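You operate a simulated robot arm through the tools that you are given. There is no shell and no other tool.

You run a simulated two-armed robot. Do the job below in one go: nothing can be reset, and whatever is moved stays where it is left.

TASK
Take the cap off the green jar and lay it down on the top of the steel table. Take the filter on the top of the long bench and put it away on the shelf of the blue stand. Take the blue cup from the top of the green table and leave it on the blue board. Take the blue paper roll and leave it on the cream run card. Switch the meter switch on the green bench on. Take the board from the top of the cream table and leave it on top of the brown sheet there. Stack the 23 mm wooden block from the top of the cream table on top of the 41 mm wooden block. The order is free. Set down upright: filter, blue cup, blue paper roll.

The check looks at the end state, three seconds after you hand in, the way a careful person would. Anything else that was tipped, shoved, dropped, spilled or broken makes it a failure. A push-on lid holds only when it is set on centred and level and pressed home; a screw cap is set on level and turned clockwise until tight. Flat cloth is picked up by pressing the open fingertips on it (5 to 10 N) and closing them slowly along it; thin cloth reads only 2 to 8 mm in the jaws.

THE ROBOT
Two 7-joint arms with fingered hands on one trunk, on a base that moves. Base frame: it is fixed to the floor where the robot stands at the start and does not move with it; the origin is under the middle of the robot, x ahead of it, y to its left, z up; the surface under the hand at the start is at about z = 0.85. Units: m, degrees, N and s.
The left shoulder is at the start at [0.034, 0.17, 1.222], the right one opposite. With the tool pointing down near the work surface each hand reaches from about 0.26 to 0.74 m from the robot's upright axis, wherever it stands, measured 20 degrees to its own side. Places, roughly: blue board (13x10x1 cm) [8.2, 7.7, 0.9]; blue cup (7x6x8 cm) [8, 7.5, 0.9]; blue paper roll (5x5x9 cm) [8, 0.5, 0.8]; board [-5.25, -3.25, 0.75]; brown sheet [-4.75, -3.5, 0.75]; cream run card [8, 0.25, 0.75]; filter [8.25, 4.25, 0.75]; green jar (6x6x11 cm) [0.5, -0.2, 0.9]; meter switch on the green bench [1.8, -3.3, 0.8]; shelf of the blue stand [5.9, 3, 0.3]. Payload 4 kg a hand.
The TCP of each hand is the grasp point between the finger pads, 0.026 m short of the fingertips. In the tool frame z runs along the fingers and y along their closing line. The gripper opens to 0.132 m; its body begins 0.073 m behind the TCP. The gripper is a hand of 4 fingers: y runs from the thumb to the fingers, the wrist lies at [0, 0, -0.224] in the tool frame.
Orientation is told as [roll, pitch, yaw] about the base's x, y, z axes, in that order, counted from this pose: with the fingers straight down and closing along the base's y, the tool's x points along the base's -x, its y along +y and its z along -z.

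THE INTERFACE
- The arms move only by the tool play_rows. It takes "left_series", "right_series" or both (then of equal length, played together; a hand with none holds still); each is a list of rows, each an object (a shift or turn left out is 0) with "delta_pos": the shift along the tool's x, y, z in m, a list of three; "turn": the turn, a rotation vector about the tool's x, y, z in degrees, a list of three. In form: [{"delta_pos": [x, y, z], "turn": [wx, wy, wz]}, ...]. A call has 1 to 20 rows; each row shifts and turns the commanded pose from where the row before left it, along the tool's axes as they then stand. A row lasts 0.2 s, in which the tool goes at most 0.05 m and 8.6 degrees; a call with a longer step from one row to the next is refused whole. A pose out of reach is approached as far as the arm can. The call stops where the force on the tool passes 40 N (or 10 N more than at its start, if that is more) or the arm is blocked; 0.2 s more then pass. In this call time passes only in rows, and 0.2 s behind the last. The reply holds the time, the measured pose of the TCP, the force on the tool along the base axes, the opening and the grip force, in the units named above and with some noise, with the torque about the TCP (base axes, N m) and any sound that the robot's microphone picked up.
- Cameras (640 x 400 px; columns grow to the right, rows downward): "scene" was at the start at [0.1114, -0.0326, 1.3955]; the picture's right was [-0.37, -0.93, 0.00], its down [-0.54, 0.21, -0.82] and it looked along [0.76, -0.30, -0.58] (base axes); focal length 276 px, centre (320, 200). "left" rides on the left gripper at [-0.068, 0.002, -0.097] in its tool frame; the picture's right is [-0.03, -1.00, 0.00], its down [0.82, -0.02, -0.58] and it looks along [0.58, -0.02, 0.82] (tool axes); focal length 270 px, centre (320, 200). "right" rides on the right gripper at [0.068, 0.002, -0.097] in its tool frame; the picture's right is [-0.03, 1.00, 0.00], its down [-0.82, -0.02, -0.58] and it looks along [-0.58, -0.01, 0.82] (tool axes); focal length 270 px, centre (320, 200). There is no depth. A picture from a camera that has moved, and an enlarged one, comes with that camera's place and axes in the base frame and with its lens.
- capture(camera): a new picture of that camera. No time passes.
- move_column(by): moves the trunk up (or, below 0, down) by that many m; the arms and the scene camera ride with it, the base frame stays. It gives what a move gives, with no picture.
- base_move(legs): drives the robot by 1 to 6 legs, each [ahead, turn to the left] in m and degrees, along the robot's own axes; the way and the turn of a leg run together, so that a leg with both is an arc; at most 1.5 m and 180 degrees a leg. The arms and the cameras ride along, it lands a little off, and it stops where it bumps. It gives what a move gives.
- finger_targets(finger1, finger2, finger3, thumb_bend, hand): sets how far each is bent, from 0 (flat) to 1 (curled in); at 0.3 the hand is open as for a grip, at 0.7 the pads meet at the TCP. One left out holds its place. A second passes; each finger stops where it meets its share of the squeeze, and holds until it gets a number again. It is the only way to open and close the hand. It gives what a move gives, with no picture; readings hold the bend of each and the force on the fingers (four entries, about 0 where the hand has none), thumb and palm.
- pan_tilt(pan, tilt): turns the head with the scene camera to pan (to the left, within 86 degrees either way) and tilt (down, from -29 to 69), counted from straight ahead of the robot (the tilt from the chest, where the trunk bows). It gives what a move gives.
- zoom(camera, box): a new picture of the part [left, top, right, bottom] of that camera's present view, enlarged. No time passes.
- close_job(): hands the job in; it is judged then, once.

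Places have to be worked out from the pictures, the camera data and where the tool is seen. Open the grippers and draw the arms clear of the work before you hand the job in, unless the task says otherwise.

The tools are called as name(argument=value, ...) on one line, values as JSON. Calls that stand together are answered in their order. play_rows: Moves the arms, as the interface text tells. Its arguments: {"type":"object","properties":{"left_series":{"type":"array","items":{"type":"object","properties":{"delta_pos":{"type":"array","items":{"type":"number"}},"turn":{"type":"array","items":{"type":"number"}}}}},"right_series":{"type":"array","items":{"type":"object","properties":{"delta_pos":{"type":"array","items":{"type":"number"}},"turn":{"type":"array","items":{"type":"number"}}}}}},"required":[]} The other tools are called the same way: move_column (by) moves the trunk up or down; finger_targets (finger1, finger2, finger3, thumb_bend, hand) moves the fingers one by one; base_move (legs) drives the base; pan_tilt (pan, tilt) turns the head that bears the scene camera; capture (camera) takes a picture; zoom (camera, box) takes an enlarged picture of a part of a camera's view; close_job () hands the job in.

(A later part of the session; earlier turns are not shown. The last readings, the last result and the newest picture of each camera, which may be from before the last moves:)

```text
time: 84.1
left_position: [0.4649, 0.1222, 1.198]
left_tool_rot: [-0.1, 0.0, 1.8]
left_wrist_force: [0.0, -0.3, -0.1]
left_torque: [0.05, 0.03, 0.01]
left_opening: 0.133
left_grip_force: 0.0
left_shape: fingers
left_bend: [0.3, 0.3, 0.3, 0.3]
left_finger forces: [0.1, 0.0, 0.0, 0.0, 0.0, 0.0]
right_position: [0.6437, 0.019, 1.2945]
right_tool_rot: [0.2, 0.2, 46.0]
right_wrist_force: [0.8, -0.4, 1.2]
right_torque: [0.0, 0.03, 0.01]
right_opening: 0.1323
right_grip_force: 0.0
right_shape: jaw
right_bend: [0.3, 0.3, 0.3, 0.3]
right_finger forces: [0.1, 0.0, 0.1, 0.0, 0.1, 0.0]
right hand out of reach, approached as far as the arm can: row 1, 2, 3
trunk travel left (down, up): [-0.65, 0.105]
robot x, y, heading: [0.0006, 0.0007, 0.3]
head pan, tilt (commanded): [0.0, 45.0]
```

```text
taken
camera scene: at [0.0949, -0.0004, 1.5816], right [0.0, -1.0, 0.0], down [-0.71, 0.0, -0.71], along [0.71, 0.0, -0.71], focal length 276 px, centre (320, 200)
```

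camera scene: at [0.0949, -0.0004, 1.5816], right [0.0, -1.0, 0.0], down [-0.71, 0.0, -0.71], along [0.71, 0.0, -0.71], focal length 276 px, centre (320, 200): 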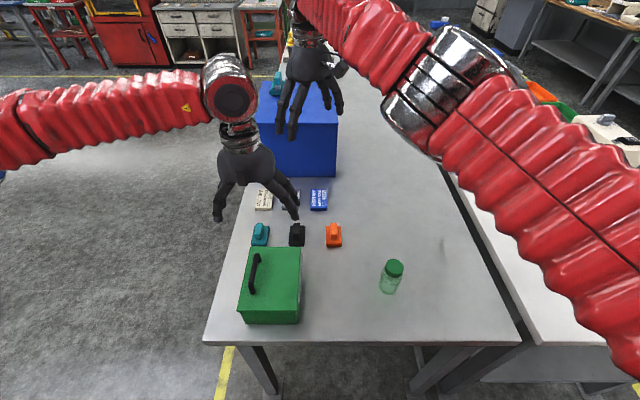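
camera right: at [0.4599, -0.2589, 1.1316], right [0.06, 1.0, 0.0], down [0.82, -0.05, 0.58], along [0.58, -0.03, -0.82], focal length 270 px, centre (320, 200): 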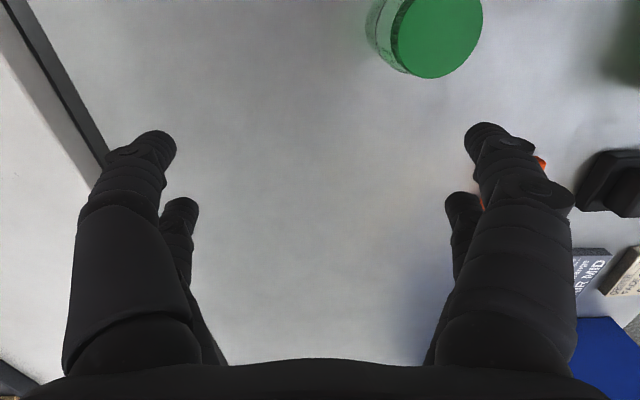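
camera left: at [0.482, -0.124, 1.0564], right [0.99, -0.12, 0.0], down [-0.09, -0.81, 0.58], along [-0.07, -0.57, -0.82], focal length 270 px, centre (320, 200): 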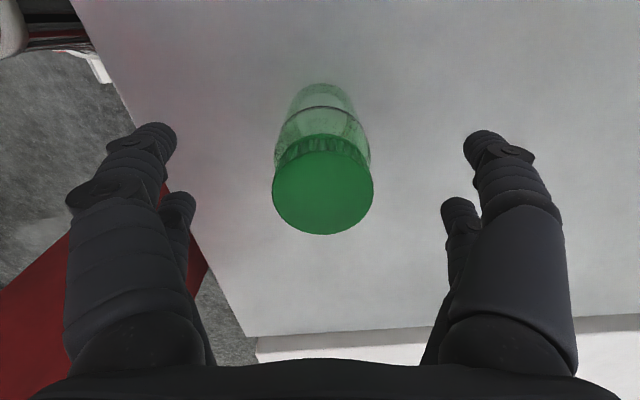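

The elbow won't swing outside. New plan: the left hand (190° of yaw) unscrews from above, and the right hand holds the jar body coming in tilted from the right. I bring the right arm back to its own side first.

play_rows(right_series=[{"turn": [0, 0, 8]}, {"turn": [0, 0, 8]}, {"turn": [0, 0, 8]}, {"turn": [0, 0, 8]}, {"turn": [0, 0, 8]}, {"turn": [0, 0, 8]}, {"delta_pos": [0, -0.02, 0.04]}, {"delta_pos": [0, -0.02, 0.04]}, {"delta_pos": [0, -0.02, 0.04]}, {"delta_pos": [0, -0.02, 0.04]}, {"delta_pos": [0, -0.02, 0.04]}, {"delta_pos": [0, -0.04, 0.02]}, {"delta_pos": [0.01, -0.045, 0.0]}, {"delta_pos": [0.02, -0.045, 0.0]}, {"delta_pos": [0.02, -0.045, 0.0]}, {"delta_pos": [0.02, -0.045, 0.0]}, {"delta_pos": [0.02, -0.045, 0.0]}, {"delta_pos": [0.02, -0.045, 0.0]}, {"delta_pos": [0.02, -0.045, 0.0]}])

capture(camera="scene")

```text
time: 88.1
left_position: [0.4629, 0.1206, 1.1995]
left_tool_rot: [0.1, -0.1, 1.9]
left_wrist_force: [-0.4, -0.4, 0.5]
left_torque: [0.03, 0.02, 0.0]
left_opening: 0.1326
left_grip_force: 0.0
left_shape: fingers
left_bend: [0.3, 0.3, 0.3, 0.3]
left_finger forces: [0.0, 0.0, 0.0, 0.0, 0.1, 0.0]
right_position: [0.6596, -0.4226, 1.0459]
right_tool_rot: [0.1, 0.2, -1.8]
right_wrist_force: [0.2, 0.3, 0.3]
right_torque: [0.01, 0.02, 0.0]
right_opening: 0.1319
right_grip_force: 0.1
right_shape: jaw
right_bend: [0.3, 0.3, 0.3, 0.3]
right_finger forces: [0.0, 0.0, 0.0, 0.0, 0.0, 0.0]
right hand out of reach, approached as far as the arm can: row 7, 8, 9, 10, 12, 13, 14, 15, 16, 17, 18, 19
trunk travel left (down, up): [-0.65, 0.105]
robot x, y, heading: [-0.0001, -0.0002, 0.1]
head pan, tilt (commanded): [0.0, 45.0]
```

```text
taken
camera scene: at [0.0943, -0.0018, 1.5816], right [0.0, -1.0, 0.0], down [-0.71, 0.0, -0.71], along [0.71, 0.0, -0.71], focal length 276 px, centre (320, 200)
```

scene: 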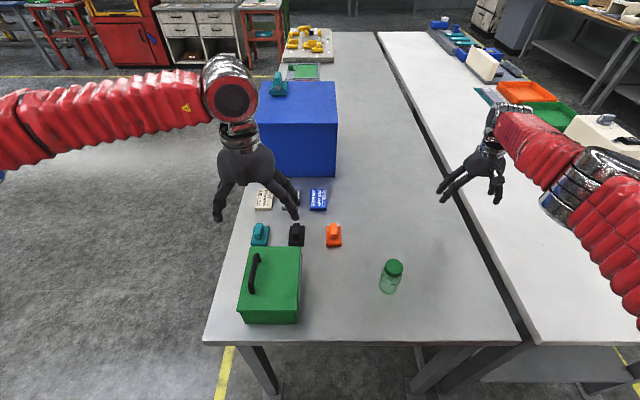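

The right elbow is now outside the hand. From here I move the hand inward toward the jar again, watching whether the elbow stays out.

play_rows(right_series=[{"delta_pos": [0.02, 0.04, 0]}, {"delta_pos": [0.02, 0.04, 0]}, {"delta_pos": [0.02, 0.04, 0]}])

capture(camera="scene")

```text
time: 88.9
left_position: [0.4638, 0.123, 1.199]
left_tool_rot: [-0.1, 0.0, 1.9]
left_wrist_force: [-0.3, 1.0, 0.3]
left_torque: [-0.04, -0.01, 0.01]
left_opening: 0.1327
left_grip_force: 0.0
left_shape: fingers
left_bend: [0.3, 0.3, 0.3, 0.3]
left_finger forces: [0.0, 0.1, 0.1, 0.1, 0.1, 0.1]
right_position: [0.6772, -0.3125, 1.0269]
right_tool_rot: [-0.1, 0.1, -2.0]
right_wrist_force: [0.4, 0.0, -0.2]
right_torque: [-0.02, 0.0, 0.02]
right_opening: 0.1321
right_grip_force: 0.0
right_shape: jaw
right_bend: [0.3, 0.3, 0.3, 0.3]
right_finger forces: [0.0, 0.0, 0.0, 0.0, 0.0, 0.1]
right hand out of reach, approached as far as the arm can: row 1, 2, 3
trunk travel left (down, up): [-0.65, 0.105]
robot x, y, heading: [-0.002, -0.0004, -0.3]
head pan, tilt (commanded): [0.0, 45.0]
```

```text
taken
camera scene: at [0.0952, 0.0012, 1.5815], right [0.0, -1.0, 0.0], down [-0.71, 0.0, -0.71], along [0.71, 0.0, -0.71], focal length 276 px, centre (320, 200)
```

scene: 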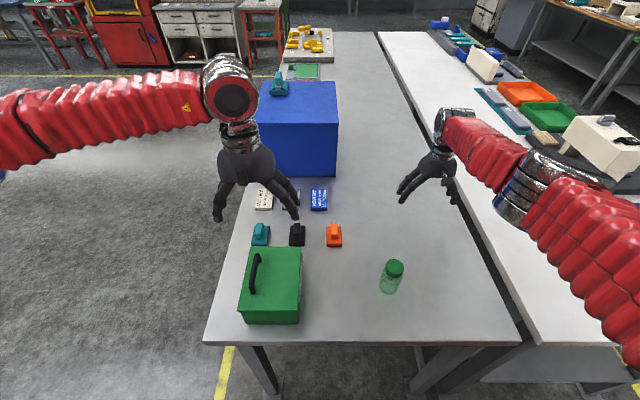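

This is just a nearly straight arm that can only flex inward. I go back to the right side with the normal flex and test the tilted right-hand hold (yaw -90°, tilted to point left-down).

play_rows(right_series=[{"delta_pos": [0.0, -0.045, -0.01]}, {"delta_pos": [0.03, -0.035, -0.02]}, {"delta_pos": [0.04, -0.03, -0.02]}, {"delta_pos": [0.04, -0.03, -0.02]}, {"delta_pos": [0.04, -0.03, -0.02]}, {"delta_pos": [0.04, -0.0, -0.02]}, {"turn": [0, 0, 8]}, {"turn": [0, 0, 8]}, {"turn": [0, 0, 8]}, {"turn": [0, 0, 8]}, {"turn": [0, 0, 8]}, {"turn": [0, 0, 8]}, {"turn": [0, 0, 8]}, {"turn": [0, 0, 8]}, {"turn": [0, 0, 8]}, {"turn": [0, 0, 8]}, {"turn": [0, 0, 8]}])

capture(camera="scene")

```text
refused: row 2 steps farther than a row can; nothing moved
```

```text
taken
camera scene: at [0.0952, 0.0012, 1.5815], right [0.0, -1.0, 0.0], down [-0.71, 0.0, -0.71], along [0.71, 0.0, -0.71], focal length 276 px, centre (320, 200)
```

scene: 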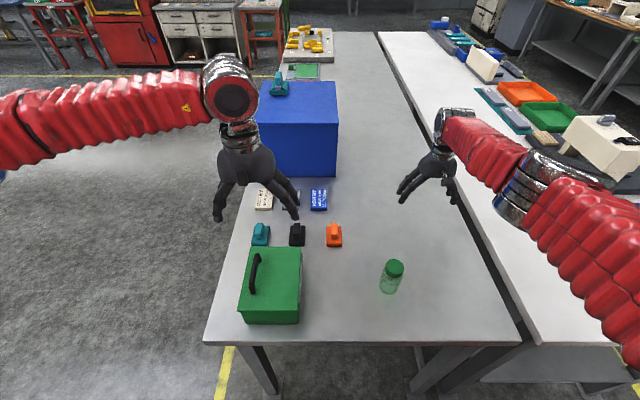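

The step was too long for one row; I redo it with smaller steps: back to the right side, flexed normally, and yaw to -90°.

play_rows(right_series=[{"delta_pos": [0.0, -0.045, -0.01]}, {"delta_pos": [0.025, -0.03, -0.015]}, {"delta_pos": [0.03, -0.025, -0.015]}, {"delta_pos": [0.03, -0.025, -0.015]}, {"delta_pos": [0.03, -0.025, -0.015]}, {"delta_pos": [0.03, -0.02, -0.015]}, {"delta_pos": [0.03, -0.0, -0.02]}, {"delta_pos": [0.03, -0.0, -0.02]}, {"turn": [0, 0, 8]}, {"turn": [0, 0, 8]}, {"turn": [0, 0, 8]}, {"turn": [0, 0, 8]}, {"turn": [0, 0, 8]}, {"turn": [0, 0, 8]}, {"turn": [0, 0, 8]}, {"turn": [0, 0, 8]}, {"turn": [0, 0, 8]}, {"turn": [0, 0, 8]}, {"turn": [0, 0, 8]}])

capture(camera="scene")

```text
time: 92.9
left_position: [0.4656, 0.1226, 1.1997]
left_tool_rot: [0.0, 0.0, 1.8]
left_wrist_force: [-0.7, 0.4, 0.4]
left_torque: [-0.02, -0.02, 0.01]
left_opening: 0.1328
left_grip_force: 0.1
left_shape: fingers
left_bend: [0.3, 0.3, 0.3, 0.3]
left_finger forces: [0.0, 0.1, 0.0, 0.0, 0.1, 0.1]
right_position: [0.468, -0.4754, 1.1534]
right_tool_rot: [-0.1, 0.0, -90.1]
right_wrist_force: [0.0, -0.9, 0.0]
right_torque: [-0.01, 0.01, 0.02]
right_opening: 0.1319
right_grip_force: 0.0
right_shape: jaw
right_bend: [0.3, 0.3, 0.3, 0.3]
right_finger forces: [0.1, 0.1, 0.0, 0.0, 0.0, 0.1]
trunk travel left (down, up): [-0.65, 0.105]
robot x, y, heading: [-0.0008, 0.0009, 0.1]
head pan, tilt (commanded): [0.0, 45.0]
```

```text
taken
camera scene: at [0.0948, -0.0002, 1.5816], right [0.0, -1.0, 0.0], down [-0.71, 0.0, -0.71], along [0.71, 0.0, -0.71], focal length 276 px, centre (320, 200)
```

scene: 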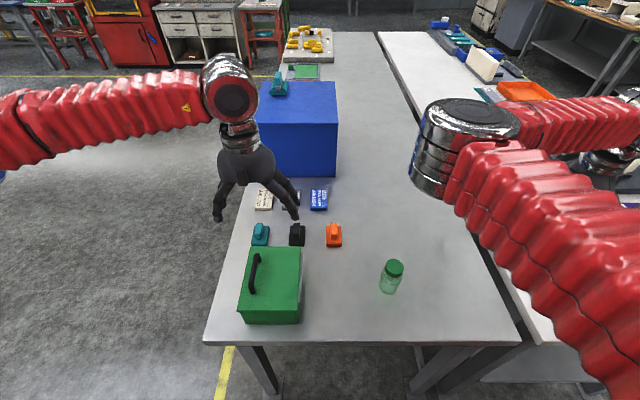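

Right hand is at yaw -90° on its own side. I test tilting it so the fingers point left and down (60° about the closing axis).

play_rows(right_series=[{"turn": [0, 7.5, 0]}, {"turn": [0, 7.5, 0]}, {"turn": [0, 7.5, 0]}, {"turn": [0, 7.5, 0]}, {"turn": [0, 7.5, 0]}, {"turn": [0, 7.5, 0]}, {"turn": [0, 7.5, 0]}, {"turn": [0, 7.5, 0]}])

capture(camera="scene")

```text
time: 94.7
left_position: [0.4627, 0.1227, 1.1991]
left_tool_rot: [0.0, 0.0, 2.0]
left_wrist_force: [0.3, -0.3, 0.1]
left_torque: [0.0, -0.03, 0.0]
left_opening: 0.1325
left_grip_force: 0.1
left_shape: fingers
left_bend: [0.3, 0.3, 0.3, 0.3]
left_finger forces: [0.0, 0.0, 0.0, 0.0, 0.1, 0.0]
right_position: [0.4677, -0.4766, 1.1532]
right_tool_rot: [0.0, 60.0, -89.9]
right_wrist_force: [-0.1, 0.5, -0.2]
right_torque: [0.02, 0.02, -0.02]
right_opening: 0.1319
right_grip_force: 0.1
right_shape: jaw
right_bend: [0.3, 0.3, 0.3, 0.3]
right_finger forces: [0.0, 0.0, 0.0, 0.0, 0.0, 0.1]
trunk travel left (down, up): [-0.65, 0.105]
robot x, y, heading: [0.0009, 0.0036, 0.0]
head pan, tilt (commanded): [0.0, 45.0]
```

```text
taken
camera scene: at [0.0942, -0.0019, 1.5816], right [0.0, -1.0, 0.0], down [-0.71, 0.0, -0.71], along [0.71, 0.0, -0.71], focal length 276 px, centre (320, 200)
```

scene: 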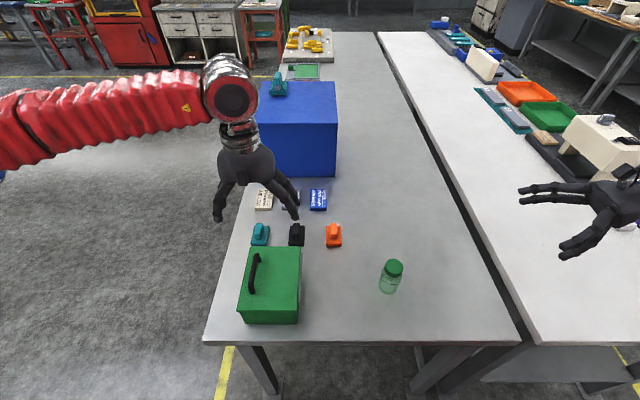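

Excellent — the right hand tilts fully, with its elbow swung out to the right. I now check that it can travel toward the jar at this height.

play_rows(right_series=[{"delta_pos": [0.02, 0, 0.0346]}, {"delta_pos": [0.02, 0, 0.0346]}, {"delta_pos": [0.02, 0, 0.0346]}, {"delta_pos": [0.02, 0, 0.0346]}])

capture(camera="scene")

pan_tilt(pan=-60, tilt=40)

capture(camera="scene")

```text
time: 95.7
left_position: [0.4643, 0.123, 1.1993]
left_tool_rot: [0.0, -0.1, 1.9]
left_wrist_force: [-0.5, 1.4, 0.0]
left_torque: [0.03, 0.0, -0.02]
left_opening: 0.1325
left_grip_force: 0.0
left_shape: fingers
left_bend: [0.3, 0.3, 0.3, 0.3]
left_finger forces: [0.1, 0.0, 0.1, 0.0, 0.0, 0.0]
right_position: [0.4657, -0.3151, 1.1547]
right_tool_rot: [-0.1, 59.9, -90.2]
right_wrist_force: [0.2, 0.2, 0.4]
right_torque: [-0.01, 0.0, -0.03]
right_opening: 0.1321
right_grip_force: 0.0
right_shape: jaw
right_bend: [0.3, 0.3, 0.3, 0.3]
right_finger forces: [0.0, 0.1, 0.0, 0.1, 0.0, 0.1]
trunk travel left (down, up): [-0.65, 0.105]
robot x, y, heading: [0.0004, -0.0012, -0.0]
head pan, tilt (commanded): [0.0, 45.0]
```

```text
taken
camera scene: at [0.0946, 0.0013, 1.5816], right [0.0, -1.0, 0.0], down [-0.71, 0.0, -0.71], along [0.71, 0.0, -0.71], focal length 276 px, centre (320, 200)
```

scene: 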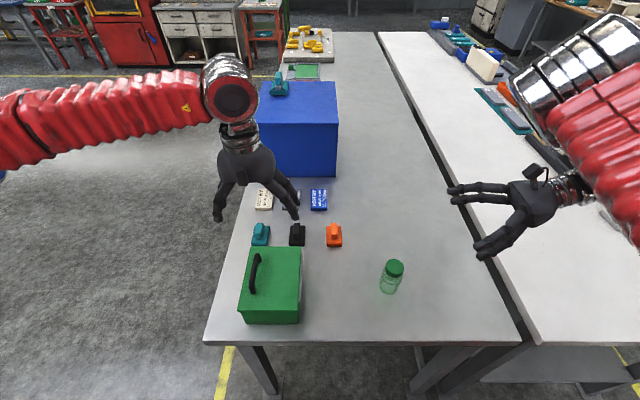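

```text
time: 97.0
left_position: [0.4646, 0.1231, 1.1993]
left_tool_rot: [-0.1, 0.0, 1.9]
left_wrist_force: [0.1, -0.1, 0.2]
left_torque: [0.02, 0.04, 0.01]
left_opening: 0.1327
left_grip_force: 0.1
left_shape: fingers
left_bend: [0.3, 0.3, 0.3, 0.3]
left_finger forces: [0.0, 0.0, 0.0, 0.0, 0.0, 0.1]
right_position: [0.4669, -0.3163, 1.1551]
right_tool_rot: [-0.1, 60.0, -90.2]
right_wrist_force: [-1.1, 0.8, -0.2]
right_torque: [-0.01, -0.01, 0.01]
right_opening: 0.1317
right_grip_force: 0.1
right_shape: jaw
right_bend: [0.3, 0.3, 0.3, 0.3]
right_finger forces: [0.1, 0.1, 0.0, 0.0, 0.0, 0.0]
trunk travel left (down, up): [-0.65, 0.105]
robot x, y, heading: [0.0018, -0.0024, 0.1]
head pan, tilt (commanded): [-60.0, 40.0]
```

```text
taken
camera scene: at [0.056, -0.0736, 1.5889], right [-0.87, -0.5, 0.0], down [-0.32, 0.56, -0.77], along [0.38, -0.66, -0.64], focal length 276 px, centre (320, 200)
```

scene: 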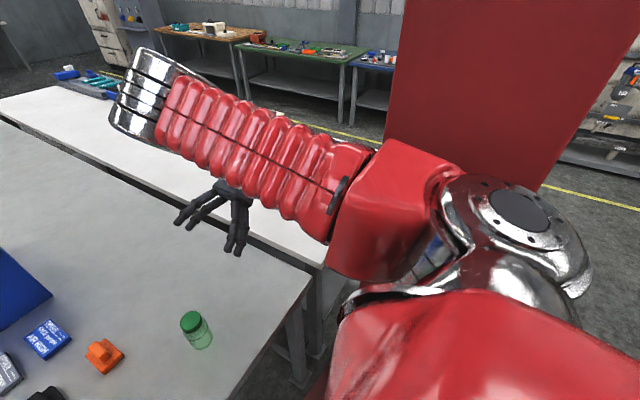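

The right hand reaches across well this way. Its camera would be on the upper side in the way of the left hand, so I test rolling it 180° about its own axis to put the camera underneath.

play_rows(right_series=[{"turn": [0, 0, -8.5]}, {"turn": [0, 0, -8.5]}, {"turn": [0, 0, -8.5]}, {"turn": [0, 0, -8.5]}, {"turn": [0, 0, -8.5]}, {"turn": [0, 0, -8.5]}, {"turn": [0, 0, -8.5]}, {"turn": [0, 0, -8.5]}, {"turn": [0, 0, -8.5]}, {"turn": [0, 0, -8.5]}, {"turn": [0, 0, -8.5]}, {"turn": [0, 0, -8.5]}, {"turn": [0, 0, -8.5]}, {"turn": [0, 0, -8.5]}, {"turn": [0, 0, -8.5]}, {"turn": [0, 0, -8.5]}, {"turn": [0, 0, -8.5]}, {"turn": [0, 0, -8.5]}, {"turn": [0, 0, -8.5]}, {"turn": [0, 0, -8.5]}])

capture(camera="scene")

```text
time: 101.2
left_position: [0.4635, 0.1226, 1.1988]
left_tool_rot: [0.0, -0.1, 1.9]
left_wrist_force: [0.5, 0.0, 0.1]
left_torque: [0.0, -0.03, 0.0]
left_opening: 0.1325
left_grip_force: 0.0
left_shape: fingers
left_bend: [0.3, 0.3, 0.3, 0.3]
left_finger forces: [0.0, 0.0, 0.0, 0.1, 0.0, 0.1]
right_position: [0.4668, -0.3152, 1.1532]
right_tool_rot: [16.5, -58.5, 70.9]
right_wrist_force: [0.1, 0.5, -0.9]
right_torque: [0.0, 0.01, -0.01]
right_opening: 0.1321
right_grip_force: 0.1
right_shape: jaw
right_bend: [0.3, 0.3, 0.3, 0.3]
right_finger forces: [0.1, 0.1, 0.0, 0.0, 0.0, 0.1]
trunk travel left (down, up): [-0.65, 0.105]
robot x, y, heading: [0.0004, 0.0019, 0.1]
head pan, tilt (commanded): [-60.0, 40.0]
```

```text
taken
camera scene: at [0.0559, -0.0738, 1.5889], right [-0.87, -0.5, 0.0], down [-0.32, 0.56, -0.77], along [0.38, -0.66, -0.64], focal length 276 px, centre (320, 200)
```

scene: 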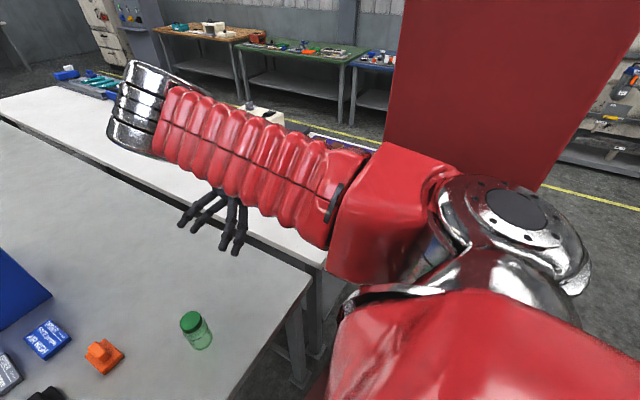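

Rolling works. I finish the 180° roll and lower the right hand to a pre-grasp 12 cm to the right of the jar, pointing at it.

play_rows(right_series=[{"turn": [0, 0, -5]}, {"turn": [0, 0, -5]}, {"delta_pos": [0.0337, -0.0016, 0.0216]}, {"delta_pos": [0.0337, -0.0016, 0.0216]}, {"delta_pos": [0.0337, -0.0016, 0.0216]}, {"delta_pos": [0.0337, -0.0016, 0.0216]}, {"delta_pos": [0.0337, -0.0016, 0.0216]}])

capture(camera="scene")

capture(camera="right")

```text
time: 102.8
left_position: [0.4643, 0.1222, 1.1989]
left_tool_rot: [-0.1, -0.1, 1.9]
left_wrist_force: [0.3, 0.4, 0.0]
left_torque: [0.0, -0.01, 0.06]
left_opening: 0.1326
left_grip_force: 0.0
left_shape: fingers
left_bend: [0.3, 0.3, 0.3, 0.3]
left_finger forces: [0.1, 0.1, 0.0, 0.1, 0.0, 0.0]
right_position: [0.4751, -0.3067, 0.9528]
right_tool_rot: [0.0, -60.0, 90.0]
right_wrist_force: [-0.7, -0.4, -0.1]
right_torque: [-0.01, 0.05, -0.01]
right_opening: 0.132
right_grip_force: 0.1
right_shape: jaw
right_bend: [0.3, 0.3, 0.3, 0.3]
right_finger forces: [0.0, 0.0, 0.0, 0.1, 0.0, 0.0]
trunk travel left (down, up): [-0.65, 0.105]
robot x, y, heading: [0.0025, 0.0017, -0.1]
head pan, tilt (commanded): [-60.0, 40.0]
```

```text
taken
camera scene: at [0.0559, -0.0747, 1.5888], right [-0.87, -0.5, 0.0], down [-0.32, 0.56, -0.77], along [0.38, -0.66, -0.64], focal length 276 px, centre (320, 200)
```

scene: 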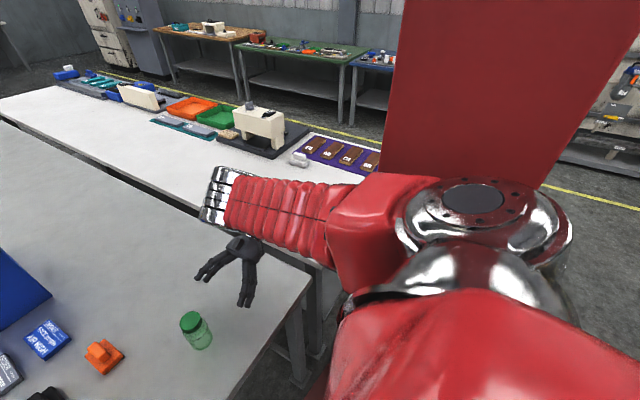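

```text
taken
camera right: at [0.4722, -0.425, 0.9424], right [-1.0, 0.01, 0.02], down [0.02, -0.09, 1.0], along [0.01, 1.0, 0.09], focal length 270 px, centre (320, 200)
```

right: 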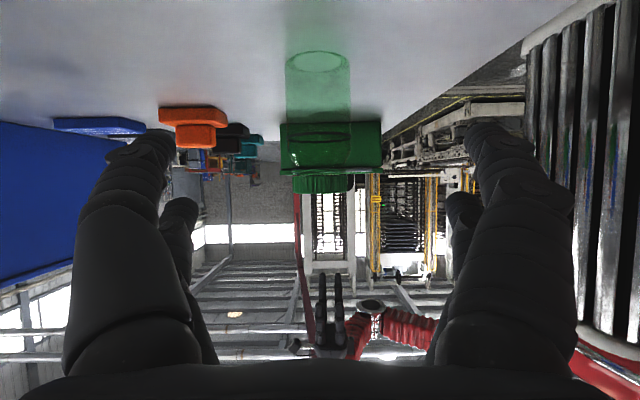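

The right hand is lined up with the jar (jar at x≈0.476; cap spans z≈0.939–0.958, table ≈0.848). I advance along the tool axis around the jar body.

play_rows(right_series=[{"delta_pos": [-0.0013, -0.0002, 0.0296]}, {"delta_pos": [-0.0013, -0.0002, 0.0296]}, {"delta_pos": [-0.0013, -0.0002, 0.0296]}, {"delta_pos": [-0.0013, -0.0002, 0.0296]}])

capture(camera="right")

zoom(camera="scene", box=[120, 230, 360, 380])

```text
time: 103.8
left_position: [0.4644, 0.1229, 1.1988]
left_tool_rot: [-0.1, 0.0, 1.8]
left_wrist_force: [-0.3, 0.7, -0.7]
left_torque: [0.0, 0.0, 0.0]
left_opening: 0.1325
left_grip_force: 0.0
left_shape: fingers
left_bend: [0.3, 0.3, 0.3, 0.3]
left_finger forces: [0.0, 0.0, 0.0, 0.1, 0.1, 0.0]
right_position: [0.4752, -0.2018, 0.898]
right_tool_rot: [0.2, -60.0, 89.9]
right_wrist_force: [-0.2, 0.5, -0.4]
right_torque: [0.01, 0.04, 0.02]
right_opening: 0.1321
right_grip_force: 0.0
right_shape: jaw
right_bend: [0.3, 0.3, 0.3, 0.3]
right_finger forces: [0.1, 0.1, 0.0, 0.0, 0.1, 0.1]
trunk travel left (down, up): [-0.65, 0.105]
robot x, y, heading: [0.0021, 0.0002, -0.0]
head pan, tilt (commanded): [-60.0, 40.0]
```

```text
taken
camera right: at [0.4727, -0.3188, 0.8879], right [-1.0, 0.01, 0.02], down [0.02, -0.09, 1.0], along [0.01, 1.0, 0.09], focal length 270 px, centre (320, 200)
```

right: 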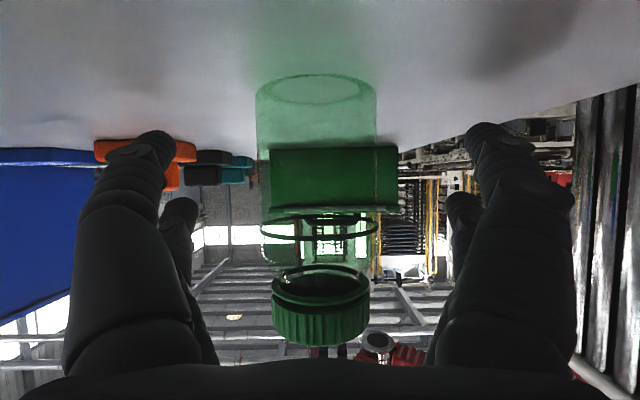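

```text
2.67 times, centred on (240, 305) of scene
camera zoom: at [0.056, -0.0733, 1.5889], right [-0.87, -0.5, 0.0], down [-0.32, 0.56, -0.77], along [0.38, -0.66, -0.64], focal length 736 px, centre (533, -80)
```

zoom: 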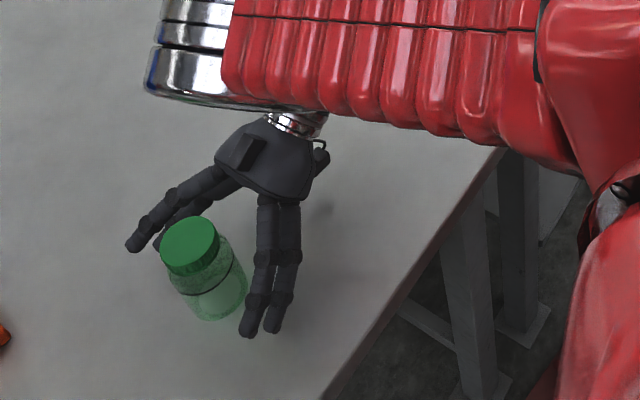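

The jar is nicely between the right fingers. I need to see where the right elbow is relative to where the left hand must come down.

pan_tilt(pan=-20, tilt=40)

capture(camera="scene")

capture(camera="left")

```text
time: 104.9
left_position: [0.4638, 0.1208, 1.199]
left_tool_rot: [-0.1, -0.2, 2.0]
left_wrist_force: [-0.3, -0.1, -0.1]
left_torque: [-0.03, 0.03, -0.02]
left_opening: 0.1326
left_grip_force: 0.1
left_shape: fingers
left_bend: [0.3, 0.3, 0.3, 0.3]
left_finger forces: [0.0, 0.0, 0.0, 0.2, 0.0, 0.0]
right_position: [0.4749, -0.2019, 0.8983]
right_tool_rot: [0.1, -60.0, 89.9]
right_wrist_force: [-0.2, -0.7, 0.2]
right_torque: [-0.01, -0.03, -0.02]
right_opening: 0.1323
right_grip_force: 0.1
right_shape: jaw
right_bend: [0.3, 0.3, 0.3, 0.3]
right_finger forces: [0.0, 0.0, 0.0, 0.0, 0.1, 0.0]
trunk travel left (down, up): [-0.65, 0.105]
robot x, y, heading: [-0.0019, 0.0008, -0.1]
head pan, tilt (commanded): [-20.0, 40.0]
```

```text
taken
camera scene: at [0.0933, -0.0295, 1.5888], right [-0.34, -0.94, 0.0], down [-0.6, 0.22, -0.77], along [0.72, -0.26, -0.64], focal length 276 px, centre (320, 200)
```

scene: 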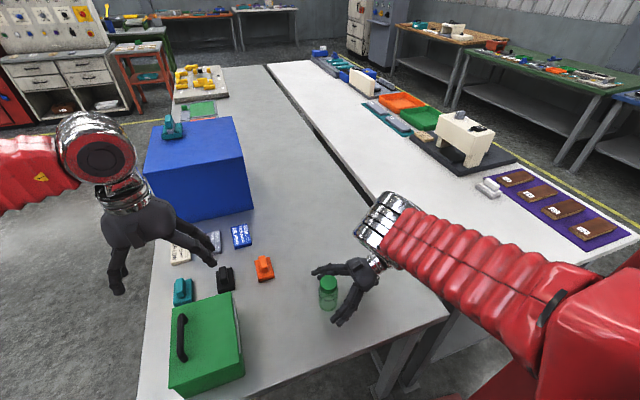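

```text
taken
camera left: at [0.5319, 0.1265, 1.2957], right [0.06, -1.0, 0.0], down [-0.82, -0.05, 0.58], along [-0.58, -0.03, -0.82], focal length 270 px, centre (320, 200)
```

left: 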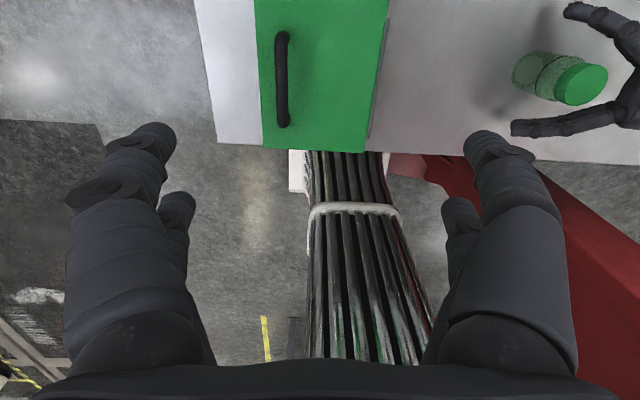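

The right elbow would sit close to the left wrist. Raising the trunk straightens the right arm and pulls that elbow back, so I raise 7 cm and lower the right hand again by the same amount.

move_column(by=0.07)

play_rows(right_series=[{"delta_pos": [0.0202, 0, 0.01167]}, {"delta_pos": [0.0202, 0, 0.01167]}, {"delta_pos": [0.0202, 0, 0.01167]}])

capture(camera="scene")

capture(camera="right")

```text
time: 105.9
left_position: [0.4639, 0.1237, 1.269]
left_tool_rot: [-0.1, 0.0, 1.9]
left_wrist_force: [-1.0, 0.3, 0.2]
left_torque: [-0.03, 0.0, 0.01]
left_opening: 0.1324
left_grip_force: 0.1
left_shape: fingers
left_bend: [0.3, 0.3, 0.3, 0.3]
left_finger forces: [0.1, 0.0, 0.1, 0.0, 0.0, 0.1]
right_position: [0.4753, -0.2008, 0.9688]
right_tool_rot: [0.2, -60.0, 89.7]
right_wrist_force: [-0.3, -0.2, -0.4]
right_torque: [-0.01, 0.0, -0.01]
right_opening: 0.1322
right_grip_force: 0.0
right_shape: jaw
right_bend: [0.3, 0.3, 0.3, 0.3]
right_finger forces: [0.0, 0.0, 0.1, 0.0, 0.0, 0.0]
trunk travel left (down, up): [-0.72, 0.035]
robot x, y, heading: [0.0015, 0.0045, 0.1]
head pan, tilt (commanded): [-20.0, 40.0]
```

```text
time: 106.7
left_position: [0.4626, 0.1226, 1.2694]
left_tool_rot: [0.0, -0.1, 1.9]
left_wrist_force: [-0.3, -1.0, 0.5]
left_torque: [0.02, -0.03, -0.01]
left_opening: 0.1324
left_grip_force: 0.0
left_shape: fingers
left_bend: [0.3, 0.3, 0.3, 0.3]
left_finger forces: [0.0, 0.1, 0.0, 0.0, 0.1, 0.0]
right_position: [0.4747, -0.2022, 0.8995]
right_tool_rot: [0.1, -59.9, 90.0]
right_wrist_force: [0.2, -0.9, 0.3]
right_torque: [-0.02, 0.01, 0.0]
right_opening: 0.132
right_grip_force: 0.0
right_shape: jaw
right_bend: [0.3, 0.3, 0.3, 0.3]
right_finger forces: [0.1, 0.0, 0.1, 0.1, 0.0, 0.0]
trunk travel left (down, up): [-0.72, 0.035]
robot x, y, heading: [-0.0011, 0.0015, 0.1]
head pan, tilt (commanded): [-20.0, 40.0]
```

```text
taken
camera scene: at [0.0915, -0.0311, 1.6588], right [-0.34, -0.94, 0.0], down [-0.6, 0.22, -0.77], along [0.72, -0.26, -0.64], focal length 276 px, centre (320, 200)
```

scene: 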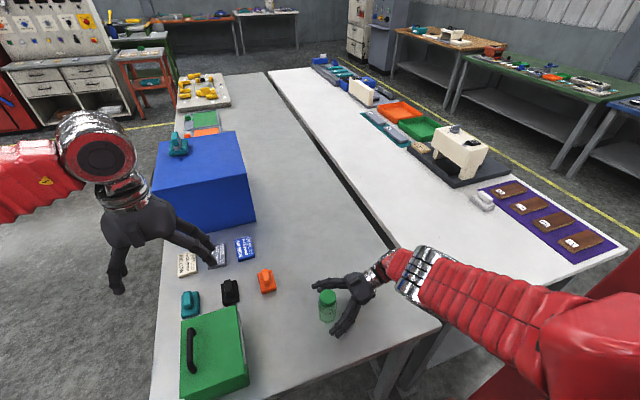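

```text
taken
camera right: at [0.4724, -0.3198, 0.8884], right [-1.0, 0.01, 0.02], down [0.02, -0.09, 1.0], along [0.01, 1.0, 0.09], focal length 270 px, centre (320, 200)
```

right: 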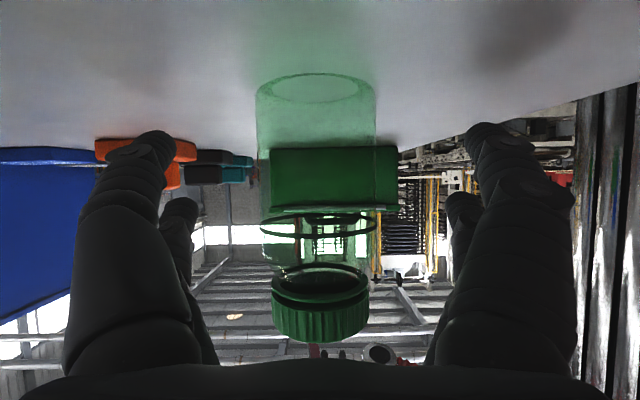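

The right elbow is now well clear of the jar. I close the right fingers on the jar body gently.

finger_targets(hand="right", finger1=0.46, finger2=0.46, finger3=0.46, thumb_bend=0.46)

finger_targets(hand="right", finger1=0.6, finger2=0.6, finger3=0.6, thumb_bend=0.58)

capture(camera="right")

zoom(camera="scene", box=[260, 240, 420, 340])

```text
time: 107.7
left_position: [0.4639, 0.1231, 1.2702]
left_tool_rot: [-0.1, -0.2, 1.9]
left_wrist_force: [0.3, 0.3, 0.2]
left_torque: [-0.03, 0.02, 0.01]
left_opening: 0.1324
left_grip_force: 0.2
left_shape: fingers
left_bend: [0.3, 0.3, 0.3, 0.3]
left_finger forces: [0.1, 0.1, 0.0, 0.0, 0.0, 0.1]
right_position: [0.4749, -0.2012, 0.9009]
right_tool_rot: [0.1, -60.0, 89.9]
right_wrist_force: [-0.8, -0.2, 0.1]
right_torque: [-0.01, 0.01, 0.01]
right_opening: 0.0799
right_grip_force: 0.1
right_shape: fingers
right_bend: [0.46, 0.46, 0.46, 0.46]
right_finger forces: [0.0, 0.0, 0.0, 0.0, 0.0, 0.1]
trunk travel left (down, up): [-0.72, 0.035]
robot x, y, heading: [-0.0032, 0.0009, -0.2]
head pan, tilt (commanded): [-20.0, 40.0]
```

```text
time: 108.7
left_position: [0.4637, 0.1221, 1.2696]
left_tool_rot: [0.0, -0.2, 2.0]
left_wrist_force: [-0.6, -0.3, 0.0]
left_torque: [0.0, 0.04, -0.01]
left_opening: 0.1325
left_grip_force: 0.1
left_shape: fingers
left_bend: [0.3, 0.3, 0.3, 0.3]
left_finger forces: [0.0, 0.0, 0.0, 0.0, 0.1, 0.1]
right_position: [0.4758, -0.2009, 0.8981]
right_tool_rot: [0.1, -60.0, 89.9]
right_wrist_force: [-0.2, 1.2, -0.5]
right_torque: [0.01, 0.01, -0.03]
right_opening: 0.0497
right_grip_force: 3.9
right_shape: fingers
right_bend: [0.55, 0.59, 0.59, 0.55]
right_finger forces: [3.3, 0.7, 0.8, 0.0, 2.9, 0.0]
trunk travel left (down, up): [-0.72, 0.035]
robot x, y, heading: [0.0024, -0.0017, 0.2]
head pan, tilt (commanded): [-20.0, 40.0]
```

```text
taken
camera right: at [0.4729, -0.3186, 0.8886], right [-1.0, 0.01, 0.02], down [0.02, -0.09, 1.0], along [0.01, 1.0, 0.09], focal length 270 px, centre (320, 200)
```

right: 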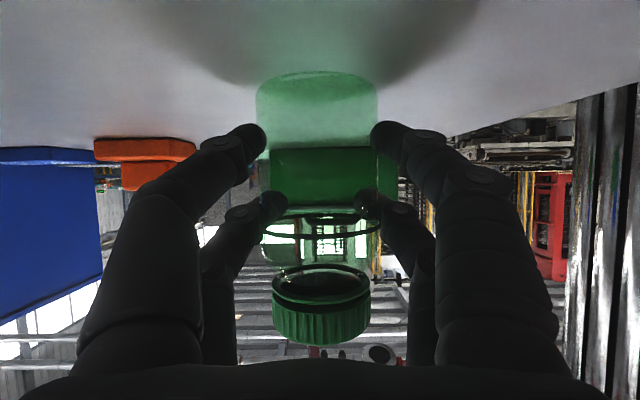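

```text
4.00 times, centred on (340, 290) of scene
camera zoom: at [0.0924, -0.0292, 1.6588], right [-0.34, -0.94, 0.0], down [-0.6, 0.22, -0.77], along [0.72, -0.26, -0.64], focal length 1103 px, centre (240, -160)
```

zoom: 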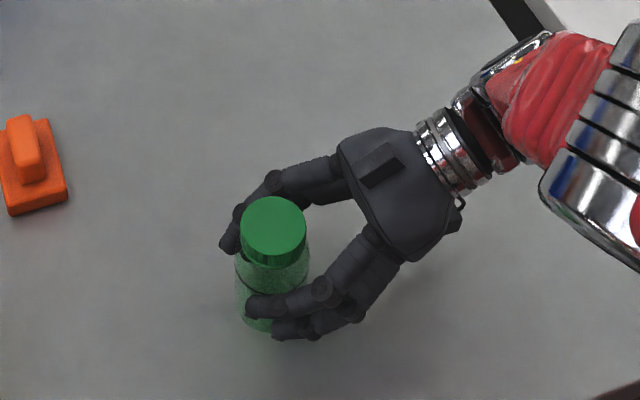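

Good even contact and the jar hasn't moved. I tighten the right hand moderately, watching for jar tilt.

finger_targets(hand="right", finger1=0.66, finger2=0.7, finger3=0.7, thumb_bend=0.62)

capture(camera="right")

zoom(camera="scene", box=[260, 240, 420, 340])

```text
time: 109.7
left_position: [0.4648, 0.1232, 1.2689]
left_tool_rot: [-0.1, -0.1, 1.8]
left_wrist_force: [-0.7, -0.4, -0.1]
left_torque: [0.01, 0.01, -0.02]
left_opening: 0.1325
left_grip_force: 0.0
left_shape: fingers
left_bend: [0.3, 0.3, 0.3, 0.3]
left_finger forces: [0.0, 0.0, 0.1, 0.0, 0.0, 0.2]
right_position: [0.476, -0.2023, 0.8992]
right_tool_rot: [0.1, -60.0, 90.0]
right_wrist_force: [0.8, 0.4, 2.0]
right_torque: [-0.07, -0.02, 0.03]
right_opening: 0.0483
right_grip_force: 12.9
right_shape: fingers
right_bend: [0.55, 0.61, 0.61, 0.58]
right_finger forces: [6.7, 6.0, 6.2, 0.1, 7.3, 0.0]
trunk travel left (down, up): [-0.72, 0.035]
robot x, y, heading: [-0.0006, -0.0019, 0.0]
head pan, tilt (commanded): [-20.0, 40.0]
```

```text
taken
camera right: at [0.473, -0.3186, 0.8888], right [-1.0, 0.01, 0.02], down [0.02, -0.09, 1.0], along [0.01, 1.0, 0.09], focal length 270 px, centre (320, 200)
```

right: 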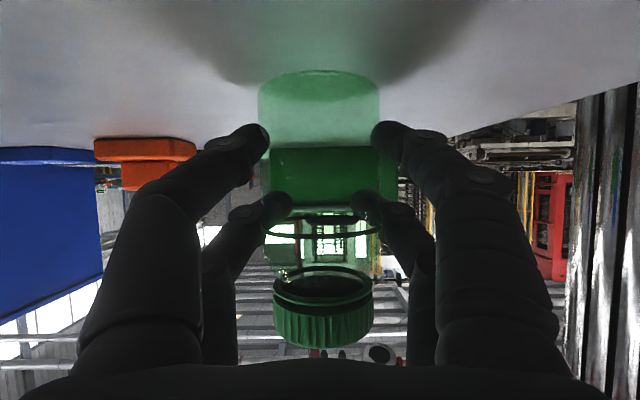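

```text
4.00 times, centred on (340, 290) of scene
camera zoom: at [0.0923, -0.0292, 1.6588], right [-0.34, -0.94, 0.0], down [-0.6, 0.22, -0.77], along [0.72, -0.26, -0.64], focal length 1103 px, centre (240, -160)
```

zoom: 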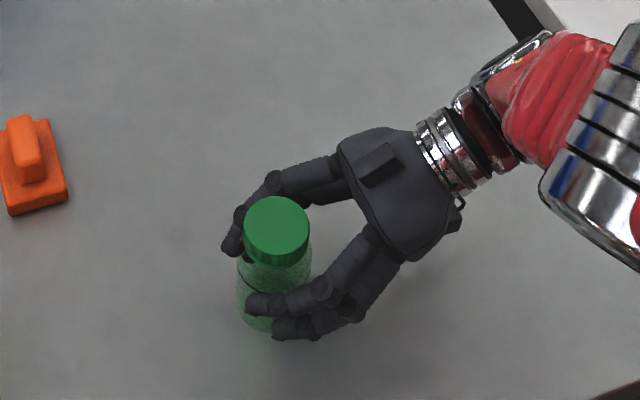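

Jar held with 13 N, still upright. Now I bring the left hand above the cap and yaw it to about -100° (closing line across the right hand's fingers).

play_rows(left_series=[{"delta_pos": [0, -0.0395, 0.0232]}, {"delta_pos": [0, -0.0395, 0.0232]}, {"delta_pos": [0, -0.0395, 0.0232]}, {"delta_pos": [0, -0.0395, 0.0232]}, {"delta_pos": [0, -0.0395, 0.0232]}, {"delta_pos": [0, -0.0395, 0.0232]}, {"delta_pos": [0, -0.0395, 0.0232]}, {"delta_pos": [0, -0.0395, 0.0232]}, {"turn": [0, 0, 8.5]}, {"turn": [0, 0, 8.5]}, {"turn": [0, 0, 8.5]}, {"turn": [0, 0, 8.5]}, {"turn": [0, 0, 8.5]}, {"turn": [0, 0, 8.5]}, {"turn": [0, 0, 8.5]}, {"turn": [0, 0, 8.5]}, {"turn": [0, 0, 8.5]}, {"turn": [0, 0, 8.5]}, {"turn": [0, 0, 8.5]}, {"turn": [0, 0, 8.5]}])

capture(camera="left")

capture(camera="scene")

```text
time: 113.9
left_position: [0.4752, -0.1924, 1.0846]
left_tool_rot: [0.1, 0.0, -100.3]
left_wrist_force: [0.2, 0.4, -0.4]
left_torque: [-0.01, 0.03, 0.02]
left_opening: 0.1324
left_grip_force: 0.1
left_shape: fingers
left_bend: [0.3, 0.3, 0.3, 0.3]
left_finger forces: [0.0, 0.1, 0.0, 0.0, 0.1, 0.0]
right_position: [0.4752, -0.2011, 0.898]
right_tool_rot: [0.1, -60.0, 89.9]
right_wrist_force: [0.1, -0.2, 2.2]
right_torque: [-0.07, 0.02, 0.02]
right_opening: 0.0481
right_grip_force: 13.1
right_shape: fingers
right_bend: [0.55, 0.61, 0.62, 0.58]
right_finger forces: [7.2, 6.0, 6.1, 0.1, 7.2, 0.0]
trunk travel left (down, up): [-0.72, 0.035]
robot x, y, heading: [0.0006, -0.0017, 0.1]
head pan, tilt (commanded): [-20.0, 40.0]
```

```text
taken
camera left: at [0.4634, -0.2604, 1.1809], right [-0.99, 0.15, 0.0], down [0.12, 0.81, 0.58], along [0.09, 0.57, -0.82], focal length 270 px, centre (320, 200)
```

left: 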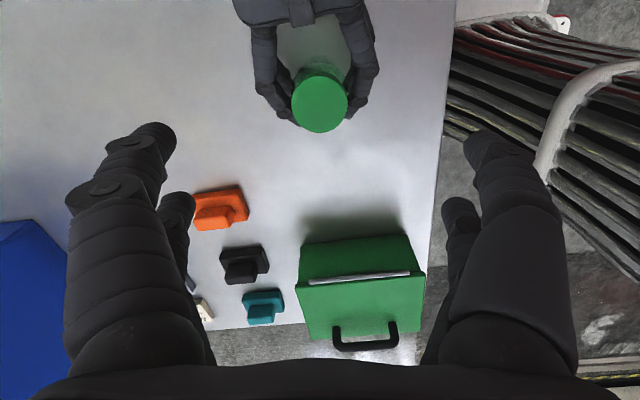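

```text
taken
camera scene: at [0.0921, -0.0292, 1.6588], right [-0.34, -0.94, 0.0], down [-0.6, 0.22, -0.77], along [0.72, -0.26, -0.64], focal length 276 px, centre (320, 200)
```

scene: 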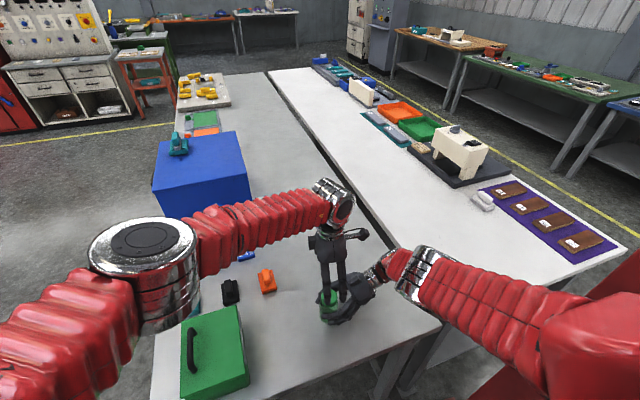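

Well aligned above the cap. I extend the yaw a further 40° to gain stroke and check it is reachable.

play_rows(left_series=[{"turn": [0, 0, 8]}, {"turn": [0, 0, 8]}, {"turn": [0, 0, 8]}, {"turn": [0, 0, 8]}, {"turn": [0, 0, 8]}])

capture(camera="left")

```text
time: 115.1
left_position: [0.4745, -0.1936, 1.085]
left_tool_rot: [0.1, 0.0, -140.2]
left_wrist_force: [0.4, -0.5, -0.5]
left_torque: [0.0, 0.0, -0.01]
left_opening: 0.1323
left_grip_force: 0.1
left_shape: fingers
left_bend: [0.3, 0.3, 0.3, 0.3]
left_finger forces: [0.0, 0.0, 0.0, 0.0, 0.1, 0.0]
right_position: [0.4746, -0.2011, 0.8995]
right_tool_rot: [0.1, -60.0, 89.9]
right_wrist_force: [-0.6, 0.6, 2.8]
right_torque: [0.0, 0.02, 0.0]
right_opening: 0.0479
right_grip_force: 12.8
right_shape: fingers
right_bend: [0.55, 0.61, 0.62, 0.58]
right_finger forces: [7.1, 6.0, 5.9, 0.0, 7.2, 0.1]
trunk travel left (down, up): [-0.72, 0.035]
robot x, y, heading: [-0.0009, -0.0002, 0.0]
head pan, tilt (commanded): [-20.0, 40.0]
```

```text
taken
camera left: at [0.4223, -0.2383, 1.1809], right [-0.66, 0.75, 0.0], down [0.61, 0.54, 0.58], along [0.44, 0.38, -0.82], focal length 270 px, centre (320, 200)
```

left: 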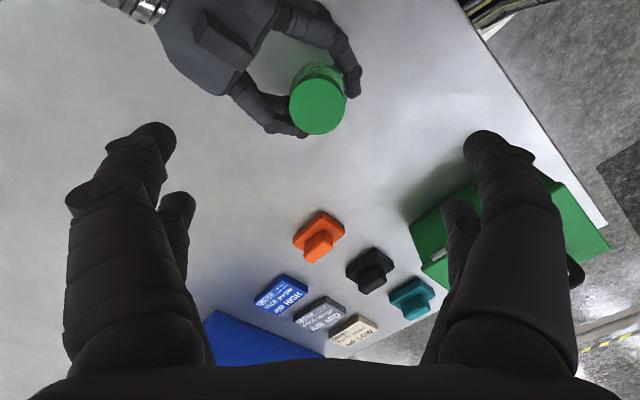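

Yaw -140° is reachable. For clearance to the right hand I use a start yaw of about -115°, partly close the left fingers (0.065 opening) and descend to grip the cap's upper part.

finger_targets(hand="left", finger1=0.5, finger2=0.5, finger3=0.5, thumb_bend=0.5)

play_rows(left_series=[{"turn": [0, 0, -8]}, {"turn": [0, 0, -8]}, {"turn": [0, 0, -8]}, {"delta_pos": [0, 0, 0.03]}, {"delta_pos": [0, 0, 0.03]}, {"delta_pos": [0, 0, 0.03]}, {"delta_pos": [0, 0, 0.012]}, {"delta_pos": [0, 0, 0.012]}])

capture(camera="left")

zoom(camera="scene", box=[260, 220, 420, 320])

capture(camera="right")

```text
time: 116.1
left_position: [0.4745, -0.1936, 1.0842]
left_tool_rot: [0.1, 0.0, -140.0]
left_wrist_force: [-0.5, -0.1, -0.2]
left_torque: [0.0, -0.01, 0.02]
left_opening: 0.0666
left_grip_force: 0.0
left_shape: fingers
left_bend: [0.5, 0.5, 0.5, 0.5]
left_finger forces: [0.0, 0.0, 0.1, 0.0, 0.0, 0.1]
right_position: [0.4761, -0.2014, 0.8985]
right_tool_rot: [0.1, -60.0, 89.8]
right_wrist_force: [0.0, -0.6, 2.9]
right_torque: [-0.03, 0.0, 0.02]
right_opening: 0.0481
right_grip_force: 13.2
right_shape: fingers
right_bend: [0.55, 0.61, 0.62, 0.58]
right_finger forces: [7.2, 6.0, 5.9, 0.0, 7.2, 0.0]
trunk travel left (down, up): [-0.72, 0.035]
robot x, y, heading: [0.0014, -0.0003, -0.1]
head pan, tilt (commanded): [-20.0, 40.0]
```

```text
time: 118.1
left_position: [0.5191, -0.1189, 0.9899]
left_tool_rot: [0.8, 1.9, -112.5]
left_wrist_force: [-0.1, 0.2, -0.2]
left_torque: [-0.02, -0.03, -0.02]
left_opening: 0.0666
left_grip_force: 0.1
left_shape: fingers
left_bend: [0.5, 0.5, 0.5, 0.5]
left_finger forces: [0.0, 0.1, 0.0, 0.1, 0.0, 0.0]
left hand out of reach, approached as far as the arm can: row 5, 6, 7, 8
right_position: [0.4744, -0.2023, 0.9001]
right_tool_rot: [0.1, -60.0, 89.9]
right_wrist_force: [-0.1, -0.5, 0.6]
right_torque: [-0.02, 0.04, -0.03]
right_opening: 0.0481
right_grip_force: 12.7
right_shape: fingers
right_bend: [0.55, 0.61, 0.62, 0.58]
right_finger forces: [7.5, 5.8, 5.6, 0.0, 6.8, 0.1]
trunk travel left (down, up): [-0.72, 0.035]
robot x, y, heading: [0.0, -0.0024, 0.0]
head pan, tilt (commanded): [-20.0, 40.0]
stopped in row 8 (left hand): the arm was blocked; the commanded pose is now the measured one
```

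```text
taken
camera left: at [0.491, -0.1854, 1.0836], right [-0.93, 0.36, -0.01], down [0.28, 0.75, 0.6], along [0.23, 0.56, -0.8], focal length 270 px, centre (320, 200)
```

left: 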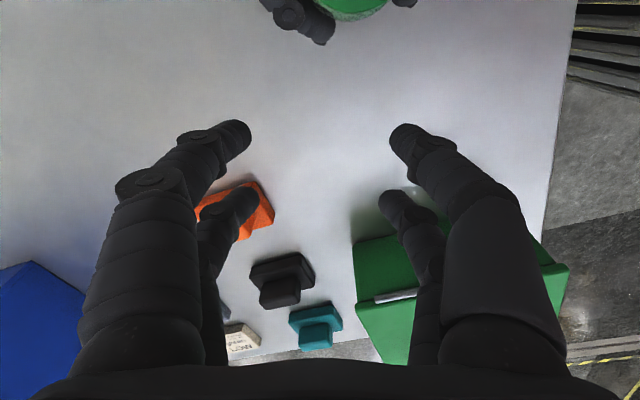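

```text
4.00 times, centred on (340, 270) of scene
camera zoom: at [0.0923, -0.0291, 1.6588], right [-0.34, -0.94, 0.0], down [-0.6, 0.22, -0.77], along [0.72, -0.26, -0.64], focal length 1103 px, centre (240, -80)
```

zoom: 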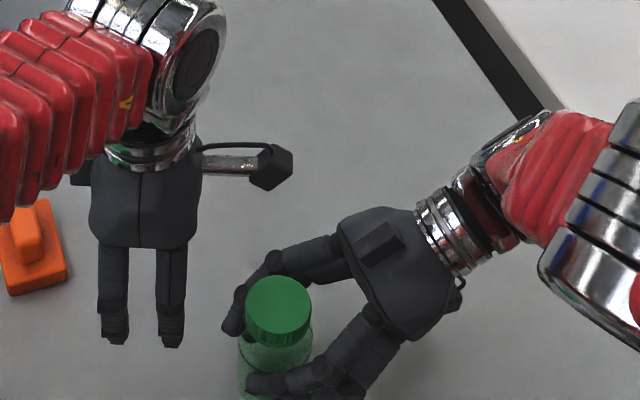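

```text
taken
camera right: at [0.4731, -0.3188, 0.8892], right [-1.0, 0.01, 0.02], down [0.02, -0.09, 1.0], along [0.01, 1.0, 0.09], focal length 270 px, centre (320, 200)
```

right: 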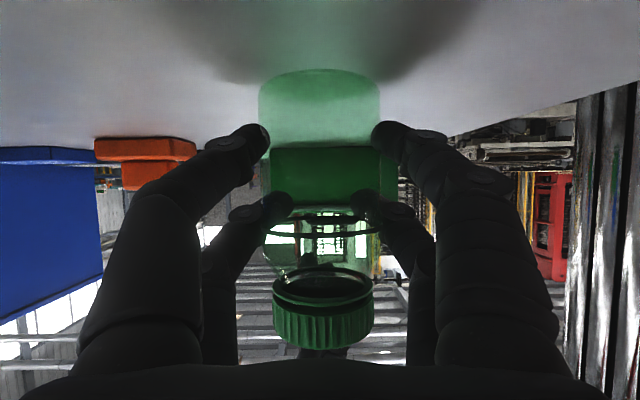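

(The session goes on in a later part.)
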